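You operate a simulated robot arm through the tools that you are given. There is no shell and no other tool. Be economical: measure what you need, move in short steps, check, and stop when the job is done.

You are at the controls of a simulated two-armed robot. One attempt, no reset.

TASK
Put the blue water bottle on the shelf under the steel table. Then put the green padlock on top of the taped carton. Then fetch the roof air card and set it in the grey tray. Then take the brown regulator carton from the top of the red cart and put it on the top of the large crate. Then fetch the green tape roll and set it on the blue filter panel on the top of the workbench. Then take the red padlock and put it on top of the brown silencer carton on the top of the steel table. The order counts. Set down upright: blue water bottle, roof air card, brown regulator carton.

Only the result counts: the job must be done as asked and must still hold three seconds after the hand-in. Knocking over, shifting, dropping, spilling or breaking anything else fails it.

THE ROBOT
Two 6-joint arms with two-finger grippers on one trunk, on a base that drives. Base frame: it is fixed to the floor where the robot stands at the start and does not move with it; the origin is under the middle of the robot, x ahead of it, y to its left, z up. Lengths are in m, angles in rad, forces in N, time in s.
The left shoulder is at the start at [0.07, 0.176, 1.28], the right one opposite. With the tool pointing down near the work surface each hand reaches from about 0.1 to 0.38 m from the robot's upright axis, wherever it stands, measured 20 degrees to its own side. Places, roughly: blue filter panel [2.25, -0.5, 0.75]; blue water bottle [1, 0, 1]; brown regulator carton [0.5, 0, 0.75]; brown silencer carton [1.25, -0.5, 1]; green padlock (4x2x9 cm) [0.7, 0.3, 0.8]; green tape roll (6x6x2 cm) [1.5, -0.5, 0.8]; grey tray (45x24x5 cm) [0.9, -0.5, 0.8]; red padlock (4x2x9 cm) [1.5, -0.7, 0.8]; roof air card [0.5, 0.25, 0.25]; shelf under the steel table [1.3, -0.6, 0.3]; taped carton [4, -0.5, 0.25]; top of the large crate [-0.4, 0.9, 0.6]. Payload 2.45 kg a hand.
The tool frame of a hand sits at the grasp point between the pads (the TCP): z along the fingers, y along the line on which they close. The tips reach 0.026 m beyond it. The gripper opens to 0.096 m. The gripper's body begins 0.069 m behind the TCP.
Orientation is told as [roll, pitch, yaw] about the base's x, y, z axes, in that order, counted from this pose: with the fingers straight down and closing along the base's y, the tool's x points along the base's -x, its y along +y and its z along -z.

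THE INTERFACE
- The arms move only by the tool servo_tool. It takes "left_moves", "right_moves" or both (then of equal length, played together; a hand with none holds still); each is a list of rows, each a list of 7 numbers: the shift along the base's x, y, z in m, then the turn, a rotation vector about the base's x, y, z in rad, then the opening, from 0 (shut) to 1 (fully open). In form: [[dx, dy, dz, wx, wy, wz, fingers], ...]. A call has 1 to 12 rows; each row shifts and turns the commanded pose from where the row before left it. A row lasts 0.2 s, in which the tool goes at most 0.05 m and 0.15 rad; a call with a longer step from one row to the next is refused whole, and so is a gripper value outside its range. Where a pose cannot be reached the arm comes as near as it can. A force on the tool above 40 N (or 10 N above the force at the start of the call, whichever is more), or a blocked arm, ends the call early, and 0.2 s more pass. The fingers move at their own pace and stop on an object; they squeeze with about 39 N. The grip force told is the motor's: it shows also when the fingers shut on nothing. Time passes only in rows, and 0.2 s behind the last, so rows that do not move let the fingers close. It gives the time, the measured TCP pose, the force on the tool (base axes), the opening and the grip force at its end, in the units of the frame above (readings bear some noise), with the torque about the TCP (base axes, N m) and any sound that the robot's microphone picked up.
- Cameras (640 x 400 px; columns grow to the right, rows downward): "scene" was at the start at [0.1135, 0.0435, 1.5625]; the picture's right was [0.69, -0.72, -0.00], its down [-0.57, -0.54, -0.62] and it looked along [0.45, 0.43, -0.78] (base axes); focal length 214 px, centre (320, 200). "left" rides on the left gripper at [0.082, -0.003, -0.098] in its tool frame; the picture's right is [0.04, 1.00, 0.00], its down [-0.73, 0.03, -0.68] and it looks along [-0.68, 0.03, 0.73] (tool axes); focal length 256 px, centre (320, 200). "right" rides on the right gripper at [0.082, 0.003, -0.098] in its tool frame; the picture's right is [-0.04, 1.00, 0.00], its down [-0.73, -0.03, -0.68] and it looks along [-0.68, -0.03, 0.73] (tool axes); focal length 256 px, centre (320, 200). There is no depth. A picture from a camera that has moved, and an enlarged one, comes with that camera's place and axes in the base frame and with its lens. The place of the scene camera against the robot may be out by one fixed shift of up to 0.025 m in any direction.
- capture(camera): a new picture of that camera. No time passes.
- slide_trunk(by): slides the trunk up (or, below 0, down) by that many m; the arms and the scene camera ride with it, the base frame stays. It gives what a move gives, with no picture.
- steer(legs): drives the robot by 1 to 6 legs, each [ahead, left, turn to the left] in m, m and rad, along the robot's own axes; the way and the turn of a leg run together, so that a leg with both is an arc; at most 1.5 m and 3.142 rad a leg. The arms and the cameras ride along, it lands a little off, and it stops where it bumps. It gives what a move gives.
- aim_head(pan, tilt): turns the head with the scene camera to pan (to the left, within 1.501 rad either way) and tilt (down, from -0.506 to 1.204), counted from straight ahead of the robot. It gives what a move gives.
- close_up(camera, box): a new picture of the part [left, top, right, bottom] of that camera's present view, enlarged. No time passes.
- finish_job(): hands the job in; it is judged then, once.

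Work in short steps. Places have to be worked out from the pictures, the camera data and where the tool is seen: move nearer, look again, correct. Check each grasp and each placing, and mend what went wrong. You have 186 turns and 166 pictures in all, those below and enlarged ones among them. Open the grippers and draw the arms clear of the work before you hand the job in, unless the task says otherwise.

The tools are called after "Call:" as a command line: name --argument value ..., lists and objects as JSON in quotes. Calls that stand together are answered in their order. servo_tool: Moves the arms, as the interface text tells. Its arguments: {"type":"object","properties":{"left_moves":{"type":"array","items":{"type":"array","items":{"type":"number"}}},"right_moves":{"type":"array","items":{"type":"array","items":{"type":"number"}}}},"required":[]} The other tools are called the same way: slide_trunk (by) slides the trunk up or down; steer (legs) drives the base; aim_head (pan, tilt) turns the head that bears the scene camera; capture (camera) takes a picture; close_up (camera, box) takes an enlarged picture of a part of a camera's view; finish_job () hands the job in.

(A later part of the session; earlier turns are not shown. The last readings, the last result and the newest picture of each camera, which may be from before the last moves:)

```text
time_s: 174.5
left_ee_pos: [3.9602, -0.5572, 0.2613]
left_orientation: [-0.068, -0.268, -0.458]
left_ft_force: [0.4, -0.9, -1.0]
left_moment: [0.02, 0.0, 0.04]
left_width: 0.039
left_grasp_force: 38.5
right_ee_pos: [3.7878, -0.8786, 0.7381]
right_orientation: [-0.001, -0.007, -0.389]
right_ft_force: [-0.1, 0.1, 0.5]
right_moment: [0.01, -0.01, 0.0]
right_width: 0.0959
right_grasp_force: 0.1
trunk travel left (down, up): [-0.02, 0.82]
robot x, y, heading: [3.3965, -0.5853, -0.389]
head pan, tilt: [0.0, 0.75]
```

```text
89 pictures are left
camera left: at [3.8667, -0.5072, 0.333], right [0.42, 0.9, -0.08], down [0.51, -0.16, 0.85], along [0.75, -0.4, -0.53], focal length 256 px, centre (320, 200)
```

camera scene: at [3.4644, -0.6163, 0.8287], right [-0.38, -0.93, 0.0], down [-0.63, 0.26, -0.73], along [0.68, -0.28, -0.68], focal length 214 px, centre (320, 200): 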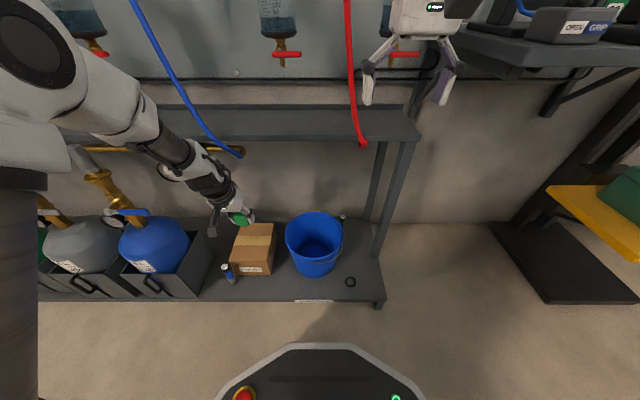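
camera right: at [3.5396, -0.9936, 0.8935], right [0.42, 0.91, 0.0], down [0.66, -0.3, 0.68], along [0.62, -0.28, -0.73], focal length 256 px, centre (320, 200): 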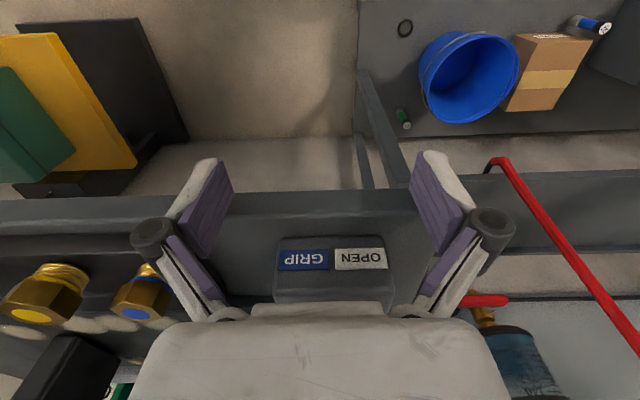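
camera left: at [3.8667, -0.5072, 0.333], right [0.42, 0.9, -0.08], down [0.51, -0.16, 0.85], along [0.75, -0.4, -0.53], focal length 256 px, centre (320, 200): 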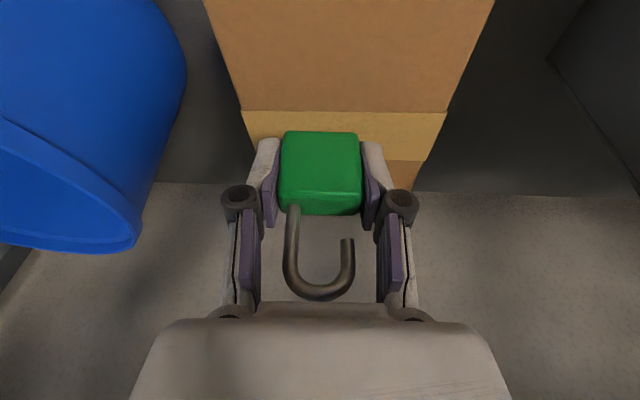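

No contact at 0.261 yet; I continue.

Call:
servo_tool --left_moves '[[0, 0, -0.005, 0, 0, 0, 0.2], [0, 0, -0.004, 0, 0, 0, 0.2]]'

Call:
servo_tool --left_moves '[[0, 0, -0.004, 0, 0, 0, 0.2], [0, 0, -0.004, 0, 0, 0, 0.2]]'

Call:
servo_tool --left_moves '[[0, 0, -0.004, 0, 0, 0, 0.2], [0, 0, -0.003, 0, 0, 0, 0.2]]'

```text
time_s: 175.1
left_ee_pos: [3.959, -0.5581, 0.251]
left_orientation: [-0.068, -0.271, -0.458]
left_ft_force: [-0.4, 0.1, -0.2]
left_moment: [0.02, 0.0, 0.01]
left_width: 0.0391
left_grasp_force: 38.6
right_ee_pos: [3.7881, -0.8791, 0.7388]
right_orientation: [0.0, -0.005, -0.391]
right_ft_force: [-0.3, 1.1, 0.2]
right_moment: [0.01, 0.02, 0.01]
right_width: 0.0958
right_grasp_force: 0.1
trunk travel left (down, up): [-0.02, 0.82]
robot x, y, heading: [3.3955, -0.5859, -0.394]
head pan, tilt: [0.0, 0.75]
```

```text
time_s: 175.7
left_ee_pos: [3.9588, -0.5576, 0.243]
left_orientation: [-0.071, -0.267, -0.456]
left_ft_force: [0.1, 0.0, -1.8]
left_moment: [0.0, -0.04, 0.01]
left_width: 0.0389
left_grasp_force: 39.3
right_ee_pos: [3.7881, -0.8792, 0.7394]
right_orientation: [0.001, -0.005, -0.389]
right_ft_force: [0.7, 0.1, 0.4]
right_moment: [0.0, 0.02, 0.02]
right_width: 0.096
right_grasp_force: 0.1
trunk travel left (down, up): [-0.02, 0.82]
robot x, y, heading: [3.3985, -0.581, -0.388]
head pan, tilt: [0.0, 0.75]
```

```text
time_s: 176.3
left_ee_pos: [3.9595, -0.5581, 0.2351]
left_orientation: [-0.069, -0.268, -0.454]
left_ft_force: [0.0, 0.3, -0.7]
left_moment: [0.02, 0.0, 0.03]
left_width: 0.0392
left_grasp_force: 39.0
right_ee_pos: [3.7876, -0.8803, 0.7389]
right_orientation: [0.0, -0.005, -0.39]
right_ft_force: [0.2, -0.2, -1.2]
right_moment: [-0.02, 0.01, 0.01]
right_width: 0.0961
right_grasp_force: 0.0
trunk travel left (down, up): [-0.02, 0.82]
robot x, y, heading: [3.4, -0.5825, -0.388]
head pan, tilt: [0.0, 0.75]
```

Still free at 0.235. I look again to judge the gap.

Call:
close_up --camera "scene" --box '[180, 180, 320, 290]'

Call:
capture --camera "left"

```text
3.64 times, centred on (250, 235) of scene
camera zoom: at [3.5293, -0.6431, 0.8287], right [-0.38, -0.93, 0.0], down [-0.63, 0.26, -0.73], along [0.68, -0.28, -0.68], focal length 780 px, centre (574, 73)
```

zoom: 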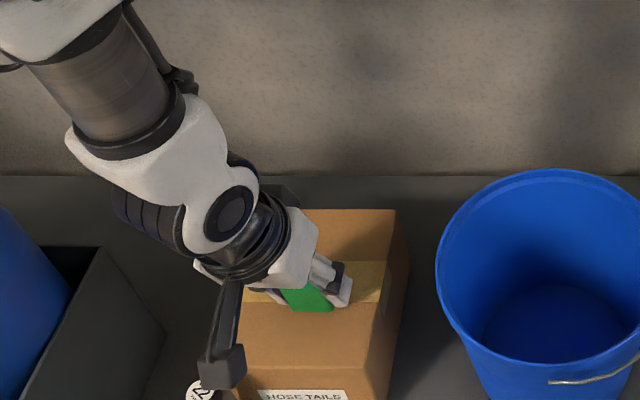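

```text
87 pictures are left
camera left: at [3.8665, -0.5079, 0.308], right [0.42, 0.9, -0.08], down [0.51, -0.16, 0.85], along [0.75, -0.4, -0.53], focal length 256 px, centre (320, 200)
```

left: 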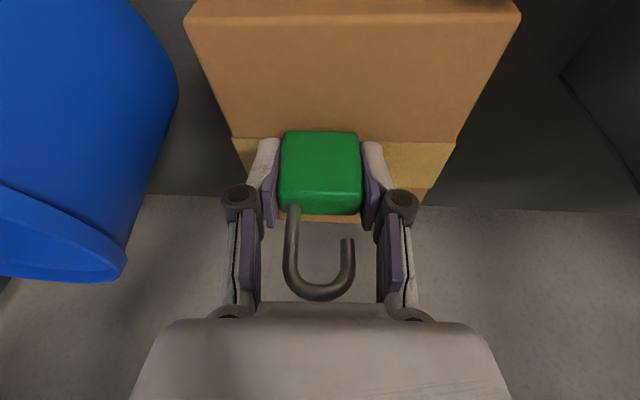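

The padlock hovers right over the tape; I keep lowering.

Call:
servo_tool --left_moves '[[0, 0, -0.004, 0, 0, 0, 0.2], [0, 0, -0.004, 0, 0, 0, 0.2], [0, 0, -0.003, 0, 0, 0, 0.2]]'

Call:
servo_tool --left_moves '[[0, 0, -0.004, 0, 0, 0, 0.2], [0, 0, -0.003, 0, 0, 0, 0.2]]'

Call:
servo_tool --left_moves '[[0, 0, -0.004, 0, 0, 0, 0.2], [0, 0, -0.003, 0, 0, 0, 0.2]]'

```text
time_s: 177.1
left_ee_pos: [3.9596, -0.5589, 0.2293]
left_orientation: [-0.065, -0.275, -0.457]
left_ft_force: [-0.4, 5.2, 29.5]
left_moment: [0.78, -0.24, 0.03]
left_width: 0.0391
left_grasp_force: 38.8
right_ee_pos: [3.7869, -0.8798, 0.7408]
right_orientation: [-0.001, -0.009, -0.389]
right_ft_force: [-0.7, -0.5, -0.7]
right_moment: [-0.01, 0.02, 0.02]
right_width: 0.096
right_grasp_force: 0.0
trunk travel left (down, up): [-0.02, 0.82]
robot x, y, heading: [3.3938, -0.5862, -0.389]
head pan, tilt: [0.0, 0.75]
```

```text
time_s: 177.4
left_ee_pos: [3.9592, -0.5595, 0.2294]
left_orientation: [-0.068, -0.279, -0.458]
left_ft_force: [-9.8, 2.9, 30.7]
left_moment: [0.77, 0.12, 0.24]
left_width: 0.0391
left_grasp_force: 39.2
right_ee_pos: [3.7857, -0.8791, 0.7415]
right_orientation: [0.002, -0.007, -0.39]
right_ft_force: [-0.7, 0.8, -0.4]
right_moment: [0.0, 0.01, 0.02]
right_width: 0.096
right_grasp_force: 0.1
trunk travel left (down, up): [-0.02, 0.82]
robot x, y, heading: [3.3998, -0.5797, -0.388]
head pan, tilt: [0.0, 0.75]
stopped in row 1 (left hand): the force on the tool passed its limit at 46 N (the readings are from after the stop); the commanded pose is now the measured one
```

```text
time_s: 177.7
left_ee_pos: [3.9598, -0.5584, 0.2294]
left_orientation: [-0.066, -0.279, -0.455]
left_ft_force: [-10.6, 1.6, 31.6]
left_moment: [0.73, 0.12, 0.22]
left_width: 0.039
left_grasp_force: 39.1
right_ee_pos: [3.7852, -0.881, 0.7401]
right_orientation: [0.002, -0.01, -0.388]
right_ft_force: [0.4, -0.8, -0.1]
right_moment: [0.01, 0.01, 0.0]
right_width: 0.0961
right_grasp_force: 0.1
trunk travel left (down, up): [-0.02, 0.82]
robot x, y, heading: [3.3969, -0.5844, -0.389]
head pan, tilt: [0.0, 0.75]
stopped in row 1 (left hand): the force on the tool passed its limit at 48 N (the readings are from after the stop); the commanded pose is now the measured one
```

Contact at z 0.23. I ease up 4 mm to unload and then open the fingers gently.

Call:
servo_tool --left_moves '[[0, 0, 0.003, 0, 0, 0, 0.2], [0, 0, 0.0, 0, 0, 0, 0.45], [0, 0, 0.0, 0, 0, 0, 0.6], [0, 0, 0, 0, 0, 0, 1], [0, 0, 0, 0, 0, 0, 1]]'

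Call:
capture --camera "left"

```text
time_s: 178.9
left_ee_pos: [3.9608, -0.5583, 0.2301]
left_orientation: [-0.07, -0.276, -0.455]
left_ft_force: [-0.3, -0.5, 0.6]
left_moment: [0.0, -0.04, 0.02]
left_width: 0.0959
left_grasp_force: 0.0
right_ee_pos: [3.7884, -0.88, 0.7386]
right_orientation: [-0.001, -0.005, -0.39]
right_ft_force: [-0.2, 0.3, -0.6]
right_moment: [-0.01, -0.02, 0.03]
right_width: 0.0959
right_grasp_force: 0.0
trunk travel left (down, up): [-0.02, 0.82]
robot x, y, heading: [3.3999, -0.5842, -0.39]
head pan, tilt: [0.0, 0.75]
```

```text
86 pictures are left
camera left: at [3.8674, -0.508, 0.3005], right [0.42, 0.9, -0.08], down [0.5, -0.16, 0.85], along [0.76, -0.4, -0.52], focal length 256 px, centre (320, 200)
```

left: 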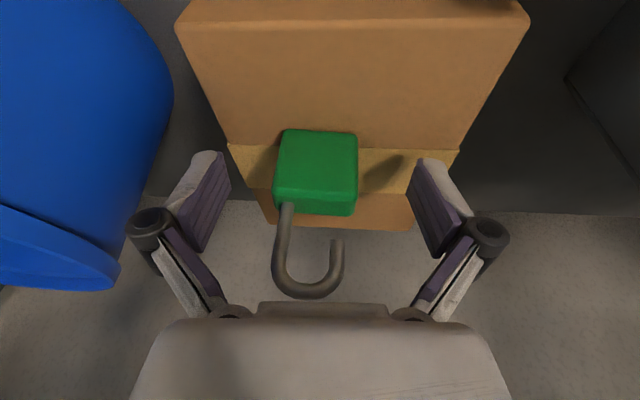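

The padlock stands on the carton. I lift the hand straight up 0.12, then back away 0.2.

Call:
servo_tool --left_moves '[[0, 0, 0.03, 0, 0, 0, 1], [0, 0, 0.03, 0, 0, 0, 1], [0, 0, 0.03, 0, 0, 0, 1], [0, 0, 0.03, 0, 0, 0, 1], [-0.03, 0.01, 0.01, 0, 0, 0, 1], [-0.03, 0.01, 0.01, 0, 0, 0, 1]]'

Call:
steer --legs '[[-0.2, 0, 0]]'

Call:
capture --camera "scene"

```text
time_s: 180.3
left_ee_pos: [3.9005, -0.5371, 0.3707]
left_orientation: [-0.071, -0.275, -0.457]
left_ft_force: [0.4, 0.7, 0.6]
left_moment: [-0.02, -0.01, 0.01]
left_width: 0.096
left_grasp_force: 0.1
right_ee_pos: [3.7879, -0.8797, 0.7392]
right_orientation: [0.0, -0.008, -0.388]
right_ft_force: [0.1, -0.2, 0.0]
right_moment: [-0.02, 0.01, 0.03]
right_width: 0.0959
right_grasp_force: 0.1
trunk travel left (down, up): [-0.02, 0.82]
robot x, y, heading: [3.398, -0.5874, -0.391]
head pan, tilt: [0.0, 0.75]
```

```text
time_s: 181.9
left_ee_pos: [3.7144, -0.4644, 0.3713]
left_orientation: [-0.07, -0.276, -0.46]
left_ft_force: [-0.9, 0.0, -0.3]
left_moment: [-0.03, -0.02, 0.01]
left_width: 0.096
left_grasp_force: 0.0
right_ee_pos: [3.6009, -0.8054, 0.7394]
right_orientation: [0.001, -0.007, -0.393]
right_ft_force: [0.8, 0.2, 0.5]
right_moment: [-0.02, -0.01, 0.0]
right_width: 0.096
right_grasp_force: 0.1
trunk travel left (down, up): [-0.02, 0.82]
robot x, y, heading: [3.2113, -0.5037, -0.394]
head pan, tilt: [0.0, 0.75]
```

```text
85 pictures are left
camera scene: at [3.3435, -0.567, 0.8288], right [-0.38, -0.92, 0.0], down [-0.63, 0.26, -0.73], along [0.68, -0.28, -0.68], focal length 214 px, centre (320, 200)
```

scene: 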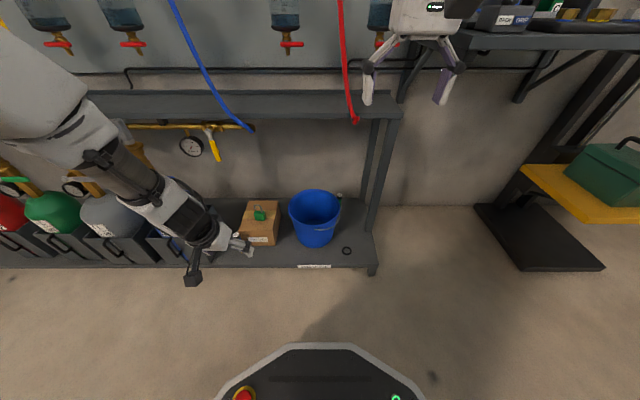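

Task 2 is done. I raise the trunk fully and drive back the way I came: right past the press, back, right into the corridor.

Call:
slide_trunk --by 0.4

Call:
slide_trunk --by 0.38

Call:
steer --legs '[[0, -1.27, 0], [-0.62, 0, 0], [0, -0.42, 0]]'

```text
time_s: 185.8
left_ee_pos: [3.7149, -0.4637, 0.7697]
left_orientation: [-0.072, -0.278, -0.459]
left_ft_force: [0.0, 1.4, 0.1]
left_moment: [0.01, 0.02, 0.03]
left_width: 0.0962
left_grasp_force: 0.0
right_ee_pos: [3.6009, -0.8049, 1.1383]
right_orientation: [0.001, -0.009, -0.393]
right_ft_force: [-1.0, 0.1, -0.2]
right_moment: [0.0, 0.03, 0.0]
right_width: 0.0962
right_grasp_force: 0.0
trunk travel left (down, up): [-0.42, 0.42]
robot x, y, heading: [3.2109, -0.5052, -0.393]
head pan, tilt: [0.0, 0.75]
```

```text
time_s: 189.4
left_ee_pos: [3.716, -0.4629, 1.1503]
left_orientation: [-0.07, -0.276, -0.458]
left_ft_force: [-0.1, 0.2, 0.1]
left_moment: [0.03, -0.01, 0.02]
left_width: 0.096
left_grasp_force: 0.0
right_ee_pos: [3.6024, -0.8047, 1.5186]
right_orientation: [0.002, -0.007, -0.392]
right_ft_force: [-0.5, 0.2, 0.4]
right_moment: [0.0, -0.02, 0.01]
right_width: 0.0961
right_grasp_force: 0.0
trunk travel left (down, up): [-0.8, 0.04]
robot x, y, heading: [3.2149, -0.5115, -0.393]
head pan, tilt: [0.0, 0.75]
```

```text
time_s: 201.2
left_ee_pos: [2.4861, -1.8056, 1.1495]
left_orientation: [-0.07, -0.276, -0.454]
left_ft_force: [-0.3, 0.3, -0.6]
left_moment: [0.01, 0.03, 0.01]
left_width: 0.096
left_grasp_force: 0.0
right_ee_pos: [2.3746, -2.1473, 1.5194]
right_orientation: [-0.003, -0.007, -0.387]
right_ft_force: [-0.5, -0.2, 0.5]
right_moment: [-0.04, 0.0, 0.03]
right_width: 0.0961
right_grasp_force: 0.0
trunk travel left (down, up): [-0.8, 0.04]
robot x, y, heading: [1.9825, -1.856, -0.388]
head pan, tilt: [0.0, 0.75]
```

On track (e1 2.54, e2 -0.96). I reverse along the corridor to the front of the table, then strafe left in front of the cart.

Call:
steer --legs '[[-1.35, 0, 0], [-1.33, 0, 0]]'

Call:
steer --legs '[[0, 0.9, 0]]'

Call:
aim_head --pan 0.6 --tilt 0.7

Call:
slide_trunk --by -0.4

Call:
capture --camera "scene"

```text
time_s: 214.3
left_ee_pos: [-0.019, -0.7804, 1.1507]
left_orientation: [-0.068, -0.274, -0.423]
left_ft_force: [0.1, 0.1, 0.0]
left_moment: [0.05, 0.0, 0.0]
left_width: 0.0959
left_grasp_force: 0.0
right_ee_pos: [-0.119, -1.1259, 1.5184]
right_orientation: [0.002, -0.006, -0.356]
right_ft_force: [-0.2, 0.7, -0.2]
right_moment: [-0.02, 0.01, 0.02]
right_width: 0.0961
right_grasp_force: 0.0
trunk travel left (down, up): [-0.8, 0.04]
robot x, y, heading: [-0.5182, -0.8425, -0.359]
head pan, tilt: [0.0, 0.75]
```

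```text
time_s: 219.1
left_ee_pos: [0.2979, 0.0689, 1.1506]
left_orientation: [-0.069, -0.276, -0.424]
left_ft_force: [-0.7, 0.1, -0.5]
left_moment: [-0.02, 0.01, 0.01]
left_width: 0.0961
left_grasp_force: 0.0
right_ee_pos: [0.1966, -0.275, 1.5187]
right_orientation: [0.0, -0.008, -0.359]
right_ft_force: [-0.4, 1.0, -0.7]
right_moment: [0.0, 0.0, 0.02]
right_width: 0.096
right_grasp_force: 0.1
trunk travel left (down, up): [-0.8, 0.04]
robot x, y, heading: [-0.2038, 0.0106, -0.357]
head pan, tilt: [0.0, 0.75]
```

```text
time_s: 220.1
left_ee_pos: [0.2987, 0.0697, 1.151]
left_orientation: [-0.071, -0.276, -0.423]
left_ft_force: [-0.8, 0.4, -0.5]
left_moment: [0.0, 0.02, 0.0]
left_width: 0.0958
left_grasp_force: 0.0
right_ee_pos: [0.1982, -0.2742, 1.5186]
right_orientation: [0.0, -0.006, -0.357]
right_ft_force: [0.7, 1.0, 0.0]
right_moment: [-0.04, 0.0, -0.03]
right_width: 0.0957
right_grasp_force: 0.0
trunk travel left (down, up): [-0.8, 0.04]
robot x, y, heading: [-0.2055, 0.0108, -0.359]
head pan, tilt: [0.6, 0.7]
```

```text
time_s: 223.0
left_ee_pos: [0.2994, 0.0736, 0.8111]
left_orientation: [-0.061, -0.285, -0.424]
left_ft_force: [-6.6, 9.9, 12.4]
left_moment: [0.77, -0.14, 0.54]
left_width: 0.097
left_grasp_force: 0.2
right_ee_pos: [0.1956, -0.2732, 1.1766]
right_orientation: [-0.001, -0.007, -0.359]
right_ft_force: [0.3, -0.2, 0.4]
right_moment: [0.01, 0.07, 0.02]
right_width: 0.096
right_grasp_force: 0.0
trunk travel left (down, up): [-0.458, 0.382]
robot x, y, heading: [-0.2048, 0.0066, -0.354]
head pan, tilt: [0.6, 0.7]
stopped: the force on the tool passed its limit at 79 N (the readings are from after the stop); the commanded pose is now the measured one
```

```text
84 pictures are left
camera scene: at [-0.0663, 0.0041, 1.2708], right [0.24, -0.97, 0.0], down [-0.62, -0.16, -0.77], along [0.74, 0.18, -0.64], focal length 214 px, centre (320, 200)
```

scene: 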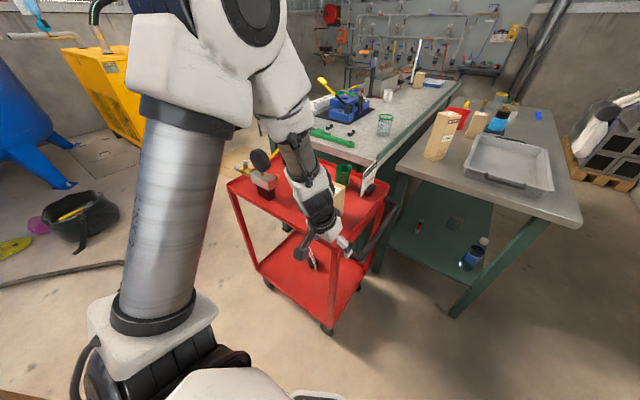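

My mistake: the left hand came down onto the cart's corner (79 N). I raise at once and check that the cart and its load are undisturbed.

Call:
slide_trunk --by 0.15

Call:
capture --camera "left"

```text
time_s: 224.8
left_ee_pos: [0.3013, 0.0715, 0.9609]
left_orientation: [-0.062, -0.284, -0.421]
left_ft_force: [-0.3, -0.7, 0.5]
left_moment: [-0.02, 0.01, 0.02]
left_width: 0.0963
left_grasp_force: 0.1
right_ee_pos: [0.1983, -0.2739, 1.3259]
right_orientation: [0.0, -0.004, -0.357]
right_ft_force: [-0.5, -0.4, -0.8]
right_moment: [-0.02, 0.04, -0.01]
right_width: 0.0956
right_grasp_force: 0.1
trunk travel left (down, up): [-0.608, 0.232]
robot x, y, heading: [-0.2007, 0.0062, -0.357]
head pan, tilt: [0.6, 0.7]
```

```text
83 pictures are left
camera left: at [0.2054, 0.1185, 1.0312], right [0.39, 0.92, -0.07], down [0.5, -0.15, 0.85], along [0.77, -0.37, -0.52], focal length 256 px, centre (320, 200)
```

left: 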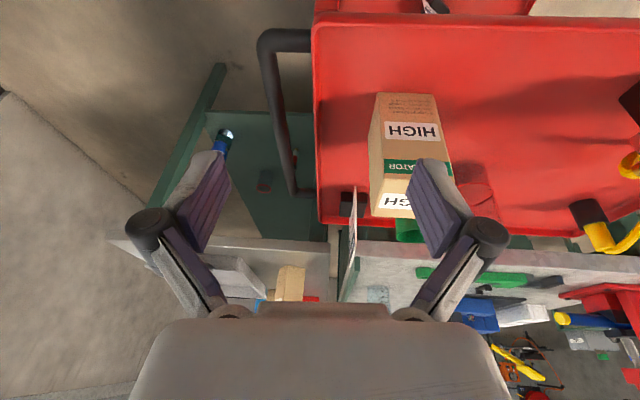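

The cart and its load are undisturbed. I move right and forward clear of the cart, turn left to face its open right side, then lower the trunk to look at the lower shelf.

Call:
steer --legs '[[0, -0.5, 0], [0.35, 0, 0], [0, 0, 1.3]]'

Call:
slide_trunk --by -0.3

Call:
aim_head --pan 0.0 --tilt 0.6

Call:
capture --camera "scene"

```text
time_s: 232.8
left_ee_pos: [0.0286, -0.0729, 0.9605]
left_orientation: [-0.059, -0.282, 0.877]
left_ft_force: [-1.1, 0.5, 0.5]
left_moment: [0.02, 0.03, 0.0]
left_width: 0.096
left_grasp_force: 0.0
right_ee_pos: [0.3339, -0.2641, 1.3255]
right_orientation: [-0.002, -0.006, 0.943]
right_ft_force: [0.1, 0.7, 0.2]
right_moment: [-0.01, -0.01, 0.0]
right_width: 0.0961
right_grasp_force: 0.0
trunk travel left (down, up): [-0.608, 0.232]
robot x, y, heading: [-0.0465, -0.5731, 0.944]
head pan, tilt: [0.6, 0.7]
```

```text
time_s: 235.8
left_ee_pos: [0.0269, -0.0736, 0.6599]
left_orientation: [-0.062, -0.285, 0.877]
left_ft_force: [-0.5, 0.5, -0.6]
left_moment: [-0.01, 0.02, 0.0]
left_width: 0.0961
left_grasp_force: 0.0
right_ee_pos: [0.3338, -0.2635, 1.0267]
right_orientation: [0.001, -0.004, 0.944]
right_ft_force: [0.0, 0.6, -0.1]
right_moment: [0.01, 0.02, -0.04]
right_width: 0.096
right_grasp_force: 0.0
trunk travel left (down, up): [-0.308, 0.532]
robot x, y, heading: [-0.0459, -0.5725, 0.946]
head pan, tilt: [0.6, 0.7]
```

```text
time_s: 236.8
left_ee_pos: [0.0282, -0.0726, 0.6608]
left_orientation: [-0.061, -0.283, 0.877]
left_ft_force: [0.1, -0.3, -0.4]
left_moment: [-0.03, 0.0, -0.03]
left_width: 0.0962
left_grasp_force: 0.0
right_ee_pos: [0.333, -0.2635, 1.0268]
right_orientation: [0.001, -0.006, 0.944]
right_ft_force: [-0.1, -0.2, 0.1]
right_moment: [-0.01, 0.0, -0.01]
right_width: 0.0959
right_grasp_force: 0.1
trunk travel left (down, up): [-0.308, 0.532]
robot x, y, heading: [-0.0463, -0.5721, 0.944]
head pan, tilt: [0.0, 0.6]
```

```text
82 pictures are left
camera scene: at [0.0435, -0.4706, 1.1296], right [0.81, -0.59, 0.0], down [-0.33, -0.46, -0.82], along [0.48, 0.67, -0.57], focal length 214 px, centre (320, 200)
```

scene: 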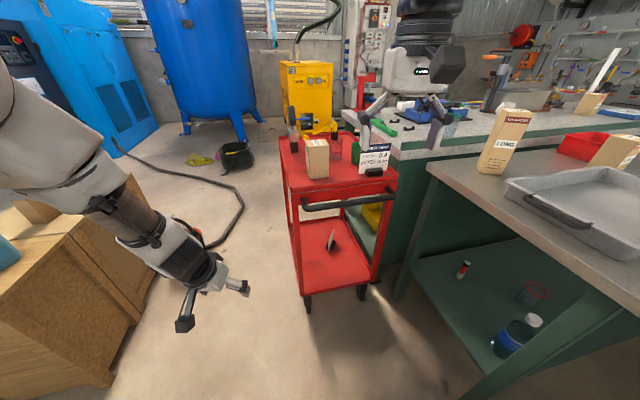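

I see the card on the cart's lower shelf. I zoom in on it.

Call:
close_up --camera "scene" --box '[280, 180, 400, 310]'

```text
3.08 times, centred on (340, 245) of scene
camera zoom: at [0.0435, -0.4706, 1.1296], right [0.81, -0.59, 0.0], down [-0.33, -0.46, -0.82], along [0.48, 0.67, -0.57], focal length 660 px, centre (258, 62)
```

zoom: 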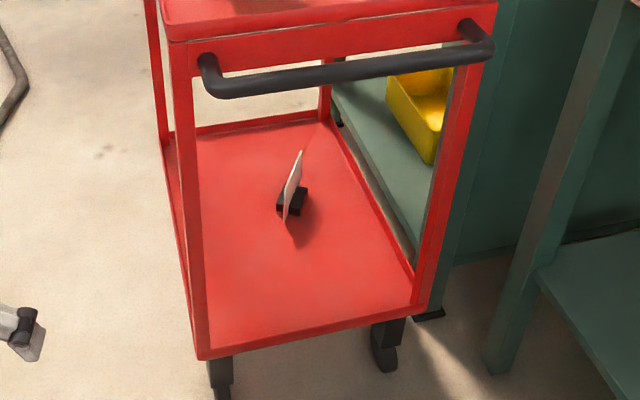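

The card stands edge-on towards the start position; approaching from there (heading ≈0.1) between the posts suits best. I turn back right, reverse, strafe left to about (-0.37,-0.1) so the hand stays clear of the cart.

Call:
steer --legs '[[0, 0, -0.83], [-0.28, 0, 0], [0, 0.5, 0]]'

Call:
slide_trunk --by -0.15

Call:
servo_tool --left_moves '[[0.03, -0.02, 0, 0.0, -0.12, 0, 1], [0.03, -0.02, 0, 0.0, -0.12, 0, 1], [0.03, -0.02, 0, 0.0, -0.12, 0, 1], [0.03, -0.01, 0, 0.0, -0.12, 0, 1], [0.02, 0, 0, 0.0, -0.12, 0, 1], [0.0, 0, 0, 0.0, -0.12, 0, 1], [0.0, 0, 0, 0.0, -0.1, 0, 1]]'

Call:
capture --camera "left"

```text
time_s: 243.5
left_ee_pos: [0.0488, 0.1808, 0.6605]
left_orientation: [-0.061, -0.282, 0.035]
left_ft_force: [0.5, -0.2, -0.9]
left_moment: [0.01, 0.02, 0.02]
left_width: 0.0961
left_grasp_force: 0.0
right_ee_pos: [0.1085, -0.1754, 1.0261]
right_orientation: [-0.001, -0.006, 0.101]
right_ft_force: [0.7, 0.4, 0.7]
right_moment: [-0.01, 0.01, 0.0]
right_width: 0.0957
right_grasp_force: 0.2
trunk travel left (down, up): [-0.308, 0.532]
robot x, y, heading: [-0.3748, -0.1016, 0.1]
head pan, tilt: [0.0, 0.6]
```

```text
time_s: 245.2
left_ee_pos: [0.0493, 0.1794, 0.5102]
left_orientation: [-0.062, -0.284, 0.036]
left_ft_force: [-0.4, 1.0, 0.4]
left_moment: [0.0, 0.01, -0.03]
left_width: 0.0963
left_grasp_force: 0.0
right_ee_pos: [0.1095, -0.1751, 0.8758]
right_orientation: [0.0, -0.006, 0.101]
right_ft_force: [0.2, -0.1, 0.2]
right_moment: [0.01, -0.01, 0.01]
right_width: 0.0959
right_grasp_force: 0.0
trunk travel left (down, up): [-0.158, 0.682]
robot x, y, heading: [-0.3749, -0.0982, 0.102]
head pan, tilt: [0.0, 0.6]
```

```text
time_s: 246.8
left_ee_pos: [0.1746, 0.1163, 0.509]
left_orientation: [-0.135, -1.043, 0.087]
left_ft_force: [-0.2, 0.4, 0.5]
left_moment: [0.02, -0.01, 0.0]
left_width: 0.0962
left_grasp_force: 0.1
left hand out of reach, approached as far as the arm can: row 1
right_ee_pos: [0.1091, -0.1758, 0.8759]
right_orientation: [-0.001, -0.005, 0.1]
right_ft_force: [-0.2, 0.1, -0.2]
right_moment: [0.02, 0.03, 0.01]
right_width: 0.096
right_grasp_force: 0.1
trunk travel left (down, up): [-0.158, 0.682]
robot x, y, heading: [-0.3752, -0.0963, 0.101]
head pan, tilt: [0.0, 0.6]
```

```text
80 pictures are left
camera left: at [0.0486, 0.1168, 0.4878], right [0.01, 0.99, -0.1], down [-0.22, 0.1, 0.97], along [0.98, 0.01, 0.22], focal length 256 px, centre (320, 200)
```

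left: 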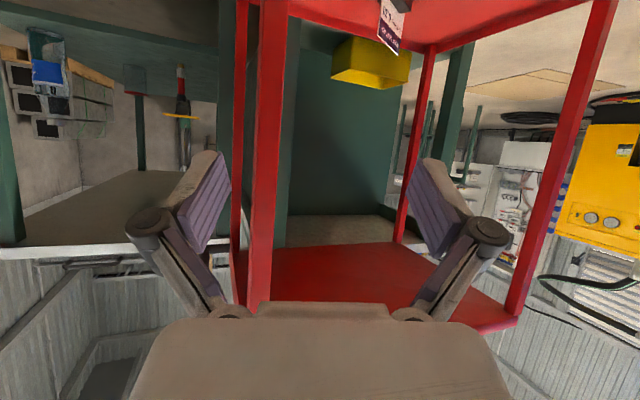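

The view into the cart is clear: posts at both sides, card ahead at ≈(0.614, 0.22, 0.25). I lower the trunk 0.15 and look again.

Call:
slide_trunk --by -0.15

Call:
servo_tool --left_moves '[[0.01, 0.01, -0.03, 0, 0, 0, 1], [0.01, 0.01, -0.03, 0, 0, 0, 1], [0.01, 0, -0.02, 0, 0, 0, 1]]'

Call:
capture --camera "left"

```text
time_s: 248.6
left_ee_pos: [0.1743, 0.1158, 0.361]
left_orientation: [-0.136, -1.042, 0.085]
left_ft_force: [-0.5, 0.5, -0.6]
left_moment: [-0.02, 0.04, -0.03]
left_width: 0.0959
left_grasp_force: 0.1
right_ee_pos: [0.1106, -0.1752, 0.7264]
right_orientation: [0.001, -0.006, 0.103]
right_ft_force: [0.5, 1.0, 0.8]
right_moment: [-0.02, -0.01, 0.01]
right_width: 0.0963
right_grasp_force: 0.0
trunk travel left (down, up): [-0.008, 0.832]
robot x, y, heading: [-0.3731, -0.1023, 0.101]
head pan, tilt: [0.0, 0.6]
```

```text
time_s: 249.4
left_ee_pos: [0.2032, 0.1351, 0.2797]
left_orientation: [-0.122, -1.041, 0.068]
left_ft_force: [-0.3, 0.7, 0.2]
left_moment: [-0.01, -0.01, 0.02]
left_width: 0.0957
left_grasp_force: 0.1
right_ee_pos: [0.1091, -0.1748, 0.7256]
right_orientation: [0.001, -0.006, 0.1]
right_ft_force: [-0.5, 0.2, 0.4]
right_moment: [0.04, -0.01, -0.03]
right_width: 0.096
right_grasp_force: 0.0
trunk travel left (down, up): [-0.008, 0.832]
robot x, y, heading: [-0.3756, -0.0991, 0.101]
head pan, tilt: [0.0, 0.6]
```

```text
79 pictures are left
camera left: at [0.0773, 0.136, 0.2578], right [0.02, 1.0, -0.1], down [-0.22, 0.1, 0.97], along [0.98, 0.0, 0.22], focal length 256 px, centre (320, 200)
```

left: 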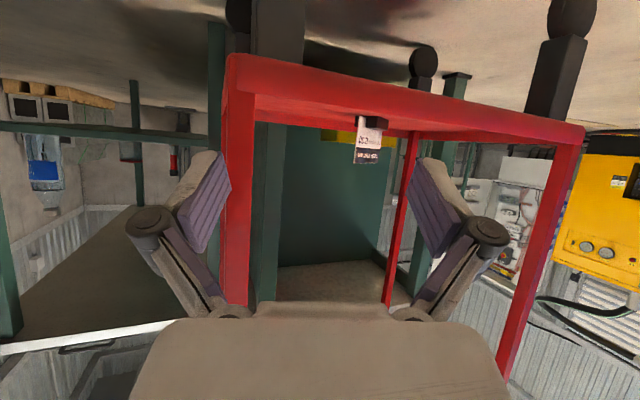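

The card (≈10 cm wide, z 0.19–0.29) seems turned about 0.6–0.7 rad in yaw. I yaw the tool +0.5 and drive forward 0.2 for a closer look.

Call:
servo_tool --left_moves '[[0, 0.005, 0, 0, 0, 0.125, 1], [0, 0.005, 0, 0, 0, 0.125, 1], [0, 0.005, 0, 0, 0, 0.125, 1], [0, 0.005, 0, 0, 0, 0.125, 1]]'

Call:
steer --legs '[[0.18, 0, 0]]'

Call:
capture --camera "left"

```text
time_s: 250.4
left_ee_pos: [0.2087, 0.1711, 0.2791]
left_orientation: [-0.139, -1.039, 0.596]
left_ft_force: [0.1, -0.3, 0.2]
left_moment: [0.01, 0.01, 0.03]
left_width: 0.0959
left_grasp_force: 0.1
left hand out of reach, approached as far as the arm can: row 4
right_ee_pos: [0.1098, -0.1753, 0.7273]
right_orientation: [-0.002, -0.006, 0.102]
right_ft_force: [0.6, 0.8, -0.9]
right_moment: [-0.01, 0.02, -0.02]
right_width: 0.096
right_grasp_force: 0.1
trunk travel left (down, up): [-0.008, 0.832]
robot x, y, heading: [-0.3723, -0.0977, 0.102]
head pan, tilt: [0.0, 0.6]
```

```text
time_s: 251.9
left_ee_pos: [0.387, 0.1891, 0.2775]
left_orientation: [-0.134, -1.041, 0.586]
left_ft_force: [0.7, -0.6, -1.2]
left_moment: [0.02, 0.01, 0.0]
left_width: 0.096
left_grasp_force: 0.0
right_ee_pos: [0.2886, -0.1572, 0.7263]
right_orientation: [-0.001, -0.006, 0.099]
right_ft_force: [-0.6, 0.0, 0.0]
right_moment: [-0.01, -0.02, -0.01]
right_width: 0.0959
right_grasp_force: 0.1
trunk travel left (down, up): [-0.008, 0.832]
robot x, y, heading: [-0.195, -0.0787, 0.102]
head pan, tilt: [0.0, 0.6]
```

```text
78 pictures are left
camera left: at [0.2774, 0.1281, 0.2566], right [-0.47, 0.88, -0.1], down [-0.24, -0.01, 0.97], along [0.85, 0.48, 0.21], focal length 256 px, centre (320, 200)
```

left: 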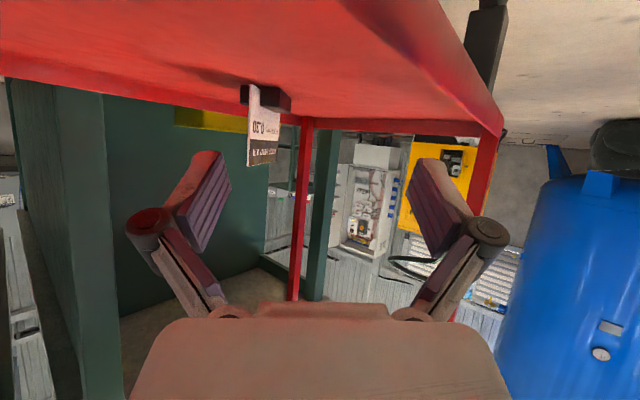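

The card centre is ≈(0.62, 0.225), turned ~0.8 rad. Before driving closer I check where the left elbow is relative to the cart's rim.

Call:
aim_head --pan 0.5 --tilt 0.5

Call:
capture --camera "scene"

```text
time_s: 252.8
left_ee_pos: [0.3868, 0.1904, 0.2784]
left_orientation: [-0.137, -1.038, 0.589]
left_ft_force: [0.7, 0.7, -0.3]
left_moment: [0.02, -0.02, 0.02]
left_width: 0.0961
left_grasp_force: 0.1
right_ee_pos: [0.2887, -0.1568, 0.7274]
right_orientation: [0.0, -0.006, 0.102]
right_ft_force: [-0.5, 0.3, 0.8]
right_moment: [0.01, 0.0, -0.03]
right_width: 0.096
right_grasp_force: 0.0
trunk travel left (down, up): [-0.008, 0.832]
robot x, y, heading: [-0.1951, -0.0795, 0.106]
head pan, tilt: [0.499, 0.499]
```

```text
77 pictures are left
camera scene: at [-0.062, -0.0326, 0.8387], right [0.56, -0.83, 0.0], down [-0.4, -0.27, -0.88], along [0.72, 0.5, -0.48], focal length 214 px, centre (320, 200)
```

scene: 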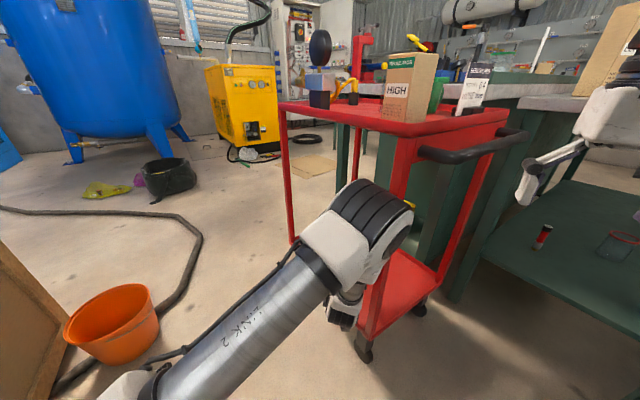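

The elbow is right at the cart's near post, so this direction won't do. I back out and test, in free space, how far the arm extends at this low height (a stretched arm keeps its elbow low).

Call:
steer --legs '[[-0.2, 0, 0], [0, -0.3, -0.5]]'

Call:
servo_tool --left_moves '[[0.015, -0.03, 0, 0.05, -0.06, -0.1, 1], [0.02, -0.03, 0, 0.05, -0.06, -0.1, 1], [0.03, -0.03, 0, 0.05, -0.06, -0.1, 1], [0.03, -0.03, 0, 0, -0.06, 0, 1], [0.03, -0.03, 0, 0, 0, 0, 1], [0.03, -0.02, 0, 0, 0, 0, 1], [0.03, -0.02, 0, 0, 0, 0, 1], [0.03, -0.01, 0, 0, 0, 0, 1]]'

Call:
capture --camera "scene"

```text
time_s: 256.1
left_ee_pos: [0.203, -0.4279, 0.2768]
left_orientation: [-0.136, -1.037, 0.103]
left_ft_force: [0.1, 0.1, 0.3]
left_moment: [0.01, 0.01, -0.02]
left_width: 0.0962
left_grasp_force: 0.0
right_ee_pos: [-0.0464, -0.6871, 0.7271]
right_orientation: [0.0, -0.005, -0.387]
right_ft_force: [0.4, 0.5, 0.0]
right_moment: [0.01, 0.02, 0.02]
right_width: 0.0961
right_grasp_force: 0.1
trunk travel left (down, up): [-0.008, 0.832]
robot x, y, heading: [-0.4345, -0.3916, -0.386]
head pan, tilt: [0.499, 0.499]
```

```text
time_s: 257.9
left_ee_pos: [0.4185, -0.6265, 0.2781]
left_orientation: [0.385, -1.228, -0.67]
left_ft_force: [0.8, -0.1, 0.2]
left_moment: [0.01, 0.02, 0.0]
left_width: 0.0958
left_grasp_force: 0.1
right_ee_pos: [-0.0471, -0.6867, 0.7257]
right_orientation: [-0.001, -0.007, -0.385]
right_ft_force: [0.2, 0.7, 0.2]
right_moment: [-0.01, -0.02, 0.0]
right_width: 0.096
right_grasp_force: 0.1
trunk travel left (down, up): [-0.008, 0.832]
robot x, y, heading: [-0.4396, -0.3911, -0.387]
head pan, tilt: [0.499, 0.499]
```

```text
76 pictures are left
camera scene: at [-0.2928, -0.4096, 0.8387], right [0.11, -0.99, 0.0], down [-0.48, -0.05, -0.88], along [0.87, 0.1, -0.48], focal length 214 px, centre (320, 200)
```

scene: 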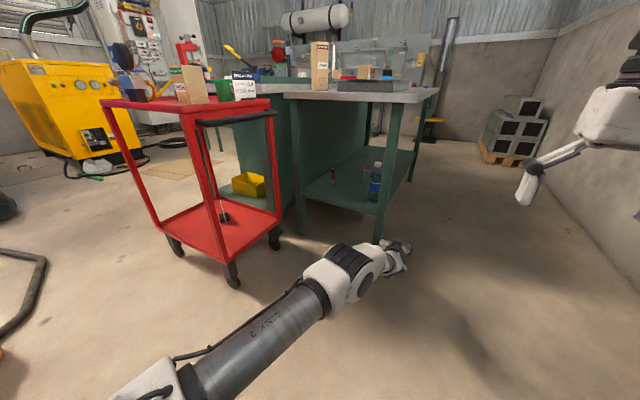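

Stretched to 0.88 ahead the arm still reaches, and the elbow stays low (z≈0.48) — so I'll approach from the cart's right side, stretched. I retract the hand, move to a free spot, turn left to heading ~0.95 and set up behind the approach line.

Call:
servo_tool --left_moves '[[-0.034, 0.022, 0, -0.116, 0.031, 0.039, 1], [-0.034, 0.022, 0, 0, 0, 0, 1], [-0.034, 0.022, 0, 0, 0, 0, 1], [-0.034, 0.022, 0, 0, 0, 0, 1], [-0.034, 0.022, 0, 0, 0, 0, 1], [-0.034, 0.022, 0, 0, 0, 0, 1], [-0.03, 0.02, 0, 0, 0, 0, 1]]'

Call:
steer --legs '[[0.28, -0.08, 0], [0, 0, 1.33], [-0.05, -0.35, 0]]'

Call:
aim_head --pan 0.0 --tilt 0.5

Call:
capture --camera "scene"

```text
time_s: 259.5
left_ee_pos: [0.194, -0.4629, 0.2756]
left_orientation: [0.017, -1.254, -0.283]
left_ft_force: [1.1, 0.2, 0.1]
left_moment: [0.01, 0.01, -0.01]
left_width: 0.0961
left_grasp_force: 0.0
left hand out of reach, approached as far as the arm can: row 6, 7
right_ee_pos: [-0.0471, -0.687, 0.7262]
right_orientation: [-0.001, -0.005, -0.389]
right_ft_force: [0.6, -1.1, 0.3]
right_moment: [0.02, 0.02, 0.01]
right_width: 0.0961
right_grasp_force: 0.1
trunk travel left (down, up): [-0.008, 0.832]
robot x, y, heading: [-0.4368, -0.3915, -0.387]
head pan, tilt: [0.499, 0.499]
```

```text
time_s: 266.6
left_ee_pos: [0.2632, -0.2203, 0.2744]
left_orientation: [0.018, -1.256, 1.042]
left_ft_force: [-0.8, 0.3, -0.1]
left_moment: [-0.03, -0.01, -0.01]
left_width: 0.0961
left_grasp_force: 0.0
right_ee_pos: [0.4222, -0.5073, 0.7266]
right_orientation: [0.0, -0.006, 0.94]
right_ft_force: [-0.2, 0.2, -0.1]
right_moment: [0.01, 0.0, -0.03]
right_width: 0.0961
right_grasp_force: 0.1
trunk travel left (down, up): [-0.008, 0.832]
robot x, y, heading: [0.0413, -0.8178, 0.939]
head pan, tilt: [0.499, 0.499]
```

```text
time_s: 267.6
left_ee_pos: [0.262, -0.2199, 0.2747]
left_orientation: [0.017, -1.254, 1.042]
left_ft_force: [0.1, -0.9, -0.6]
left_moment: [0.0, 0.01, 0.01]
left_width: 0.0958
left_grasp_force: 0.1
right_ee_pos: [0.4216, -0.5079, 0.7267]
right_orientation: [-0.001, -0.004, 0.941]
right_ft_force: [0.5, -0.3, -0.1]
right_moment: [0.0, 0.01, 0.02]
right_width: 0.0959
right_grasp_force: 0.0
trunk travel left (down, up): [-0.008, 0.832]
robot x, y, heading: [0.0375, -0.8186, 0.943]
head pan, tilt: [0.0, 0.499]
```

```text
75 pictures are left
camera scene: at [0.1318, -0.7116, 0.8387], right [0.81, -0.59, 0.0], down [-0.28, -0.39, -0.88], along [0.52, 0.71, -0.48], focal length 214 px, centre (320, 200)
```

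scene: 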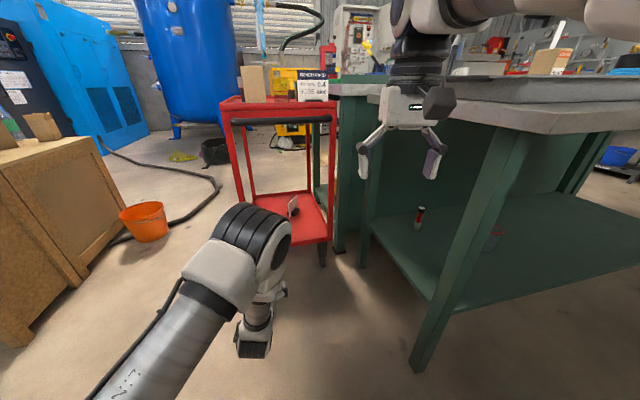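

Position is as planned. I stretch the left hand toward the cart's open side while raising the right hand above table level, then look through the left camera.

Call:
servo_tool --left_moves '[[0.032, 0.0265, -0.002, 0, 0, -0.03, 1], [0.032, 0.0265, -0.002, 0, 0, -0.03, 1], [0.032, 0.0265, -0.002, 0, 0, -0.03, 1], [0.032, 0.0265, -0.002, 0, 0, -0.03, 1], [0.032, 0.0265, -0.002, 0, 0, -0.03, 1], [0.03, 0.026, 0, 0, 0, 0, 1]]' --right_moves '[[0, 0, 0.04, 0, 0, 0, 1], [0, 0, 0.04, 0, 0, 0, 1], [0, 0, 0.04, 0, 0, 0, 1], [0, 0, 0.04, 0, 0, 0, 1], [0, 0, 0.03, 0, 0, 0, 1], [0, 0, 0, 0, 0, 0, 1]]'

Call:
capture --camera "left"

```text
time_s: 269.0
left_ee_pos: [0.4546, -0.0612, 0.2656]
left_orientation: [0.018, -1.254, 0.891]
left_ft_force: [0.1, 1.0, 0.4]
left_moment: [-0.05, 0.03, 0.01]
left_width: 0.0958
left_grasp_force: 0.1
right_ee_pos: [0.4158, -0.5358, 0.8325]
right_orientation: [0.0, -0.006, 0.943]
right_ft_force: [-0.1, -0.6, -0.8]
right_moment: [-0.01, 0.01, 0.0]
right_width: 0.0957
right_grasp_force: 0.0
right hand out of reach, approached as far as the arm can: row 3, 4, 5
trunk travel left (down, up): [-0.008, 0.832]
robot x, y, heading: [0.0368, -0.8169, 0.942]
head pan, tilt: [0.0, 0.499]
```

```text
74 pictures are left
camera left: at [0.384, -0.156, 0.2183], right [-0.8, 0.6, -0.03], down [-0.27, -0.31, 0.91], along [0.54, 0.73, 0.42], focal length 256 px, centre (320, 200)
```

left: 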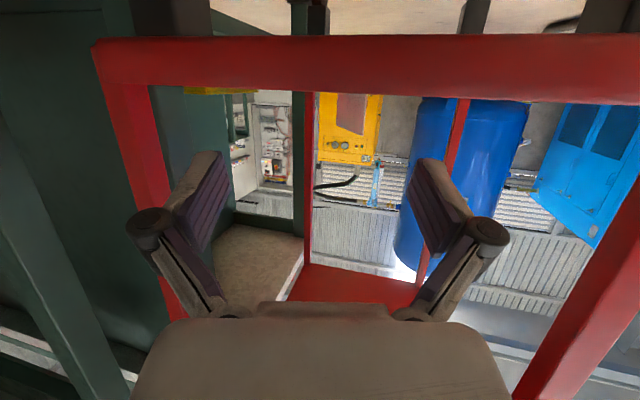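

The shelf's side rim is at z≈0.2–0.23, so I reduce the tool tilt by 0.4 and raise slightly to lift the hand camera over it, then drive in 0.2 and look.

Call:
servo_tool --left_moves '[[0, 0, 0.01, -0.107, 0.08, 0, 1], [0, 0, 0.01, -0.107, 0.08, 0, 1], [0, 0, 0.005, -0.107, 0.08, 0, 1]]'

Call:
steer --legs '[[0.19, 0.03, 0]]'

Call:
capture --camera "left"

Call:
capture --camera "scene"

```text
time_s: 269.8
left_ee_pos: [0.4489, -0.0591, 0.2869]
left_orientation: [0.023, -0.936, 0.91]
left_ft_force: [-0.1, -0.2, 0.8]
left_moment: [0.0, -0.04, 0.0]
left_width: 0.0962
left_grasp_force: 0.0
left hand out of reach, approached as far as the arm can: row 3
right_ee_pos: [0.416, -0.5367, 0.8322]
right_orientation: [0.0, -0.006, 0.94]
right_ft_force: [-0.5, 0.2, -0.1]
right_moment: [0.01, 0.01, 0.01]
right_width: 0.0961
right_grasp_force: 0.0
trunk travel left (down, up): [-0.008, 0.832]
robot x, y, heading: [0.0384, -0.8162, 0.945]
head pan, tilt: [0.0, 0.499]
```

```text
time_s: 271.3
left_ee_pos: [0.5418, 0.1129, 0.2862]
left_orientation: [0.029, -0.935, 0.907]
left_ft_force: [0.0, 0.4, 0.1]
left_moment: [-0.02, 0.0, 0.02]
left_width: 0.096
left_grasp_force: 0.1
right_ee_pos: [0.5053, -0.3655, 0.8309]
right_orientation: [0.0, -0.009, 0.936]
right_ft_force: [0.2, 0.3, -0.6]
right_moment: [0.0, 0.03, 0.02]
right_width: 0.0961
right_grasp_force: 0.0
trunk travel left (down, up): [-0.008, 0.832]
robot x, y, heading: [0.1292, -0.6469, 0.94]
head pan, tilt: [0.0, 0.499]
```

```text
73 pictures are left
camera left: at [0.4672, 0.0098, 0.2781], right [-0.81, 0.58, -0.02], down [-0.08, -0.08, 0.99], along [0.58, 0.81, 0.11], focal length 256 px, centre (320, 200)
```

left: 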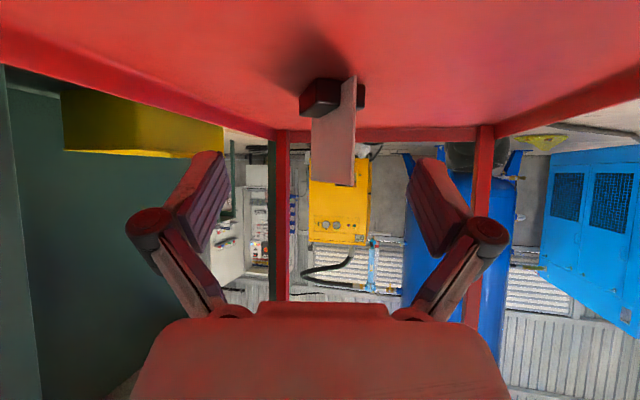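

```text
72 pictures are left
camera scene: at [0.2225, -0.5392, 0.8387], right [0.81, -0.59, 0.0], down [-0.28, -0.39, -0.88], along [0.52, 0.71, -0.48], focal length 214 px, centre (320, 200)
```

scene: 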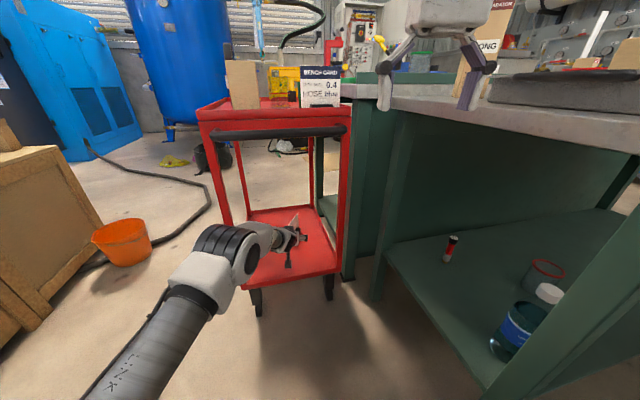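

Now I have it: card centre (0.612, 0.234), yaw ≈0.65, z 0.20–0.29. I yaw the tool by -0.29, shift to the card's line and lower to z≈0.265, then check.

Call:
servo_tool --left_moves '[[-0.012, 0.012, -0.005, 0, 0, -0.1, 1], [-0.012, 0.012, -0.005, 0, 0, -0.1, 1], [-0.012, 0.013, -0.01, 0, 0, -0.09, 1]]'

Call:
capture --camera "left"

```text
time_s: 272.1
left_ee_pos: [0.5264, 0.1343, 0.281]
left_orientation: [0.032, -0.966, 0.746]
left_ft_force: [-0.3, 0.4, 0.2]
left_moment: [0.01, 0.02, -0.01]
left_width: 0.096
left_grasp_force: 0.1
left hand out of reach, approached as far as the arm can: row 1, 2, 3
right_ee_pos: [0.5072, -0.3643, 0.831]
right_orientation: [0.001, -0.005, 0.936]
right_ft_force: [-0.9, -0.8, -1.0]
right_moment: [0.0, 0.01, -0.02]
right_width: 0.0961
right_grasp_force: 0.1
trunk travel left (down, up): [-0.008, 0.832]
robot x, y, heading: [0.1295, -0.6419, 0.94]
head pan, tilt: [0.0, 0.499]
```

```text
71 pictures are left
camera left: at [0.4376, 0.0449, 0.2701], right [-0.71, 0.7, -0.01], down [-0.11, -0.09, 0.99], along [0.69, 0.71, 0.14], focal length 256 px, centre (320, 200)
```

left: 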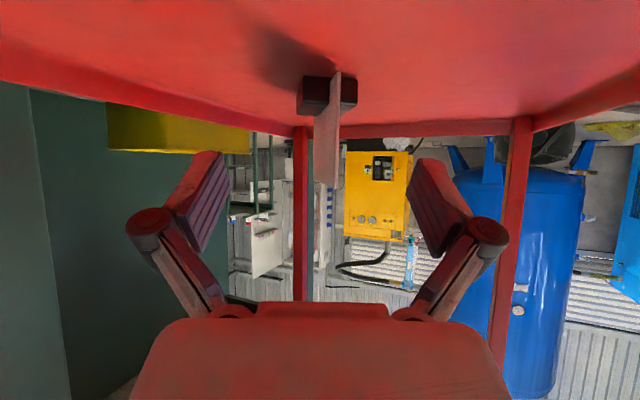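

The card is nearly edge-on and centred between the fingers. Driving straight ahead 0.1 puts the fingers around it; I lower a little as well.

Call:
steer --legs '[[0.1, 0, 0]]'

Call:
servo_tool --left_moves '[[0, 0, -0.012, 0, 0, 0, 1]]'

Call:
capture --camera "left"

```text
time_s: 273.3
left_ee_pos: [0.5839, 0.2172, 0.2822]
left_orientation: [0.032, -0.965, 0.749]
left_ft_force: [0.8, -0.1, 0.1]
left_moment: [0.01, 0.01, 0.0]
left_width: 0.096
left_grasp_force: 0.0
right_ee_pos: [0.5665, -0.2831, 0.8314]
right_orientation: [0.002, -0.006, 0.937]
right_ft_force: [-0.6, 0.1, 0.3]
right_moment: [-0.02, -0.02, -0.03]
right_width: 0.096
right_grasp_force: 0.0
trunk travel left (down, up): [-0.008, 0.832]
robot x, y, heading: [0.1872, -0.5625, 0.935]
head pan, tilt: [0.0, 0.499]
```

```text
time_s: 273.7
left_ee_pos: [0.5867, 0.2148, 0.2702]
left_orientation: [0.032, -0.965, 0.745]
left_ft_force: [0.4, -0.7, 0.3]
left_moment: [-0.04, -0.01, 0.0]
left_width: 0.0959
left_grasp_force: 0.0
right_ee_pos: [0.5661, -0.2821, 0.8317]
right_orientation: [0.0, -0.008, 0.938]
right_ft_force: [0.2, 0.5, 0.2]
right_moment: [0.02, 0.0, 0.03]
right_width: 0.0959
right_grasp_force: 0.0
trunk travel left (down, up): [-0.008, 0.832]
robot x, y, heading: [0.1906, -0.5612, 0.939]
head pan, tilt: [0.0, 0.499]
```

```text
70 pictures are left
camera left: at [0.497, 0.1256, 0.2581], right [-0.71, 0.7, -0.02], down [-0.11, -0.09, 0.99], along [0.69, 0.71, 0.14], focal length 256 px, centre (320, 200)
```

left: 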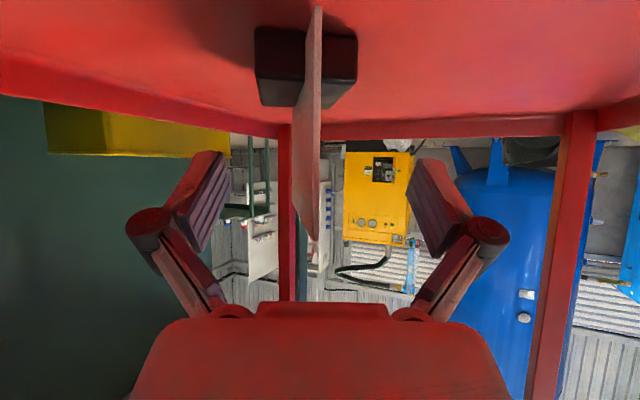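

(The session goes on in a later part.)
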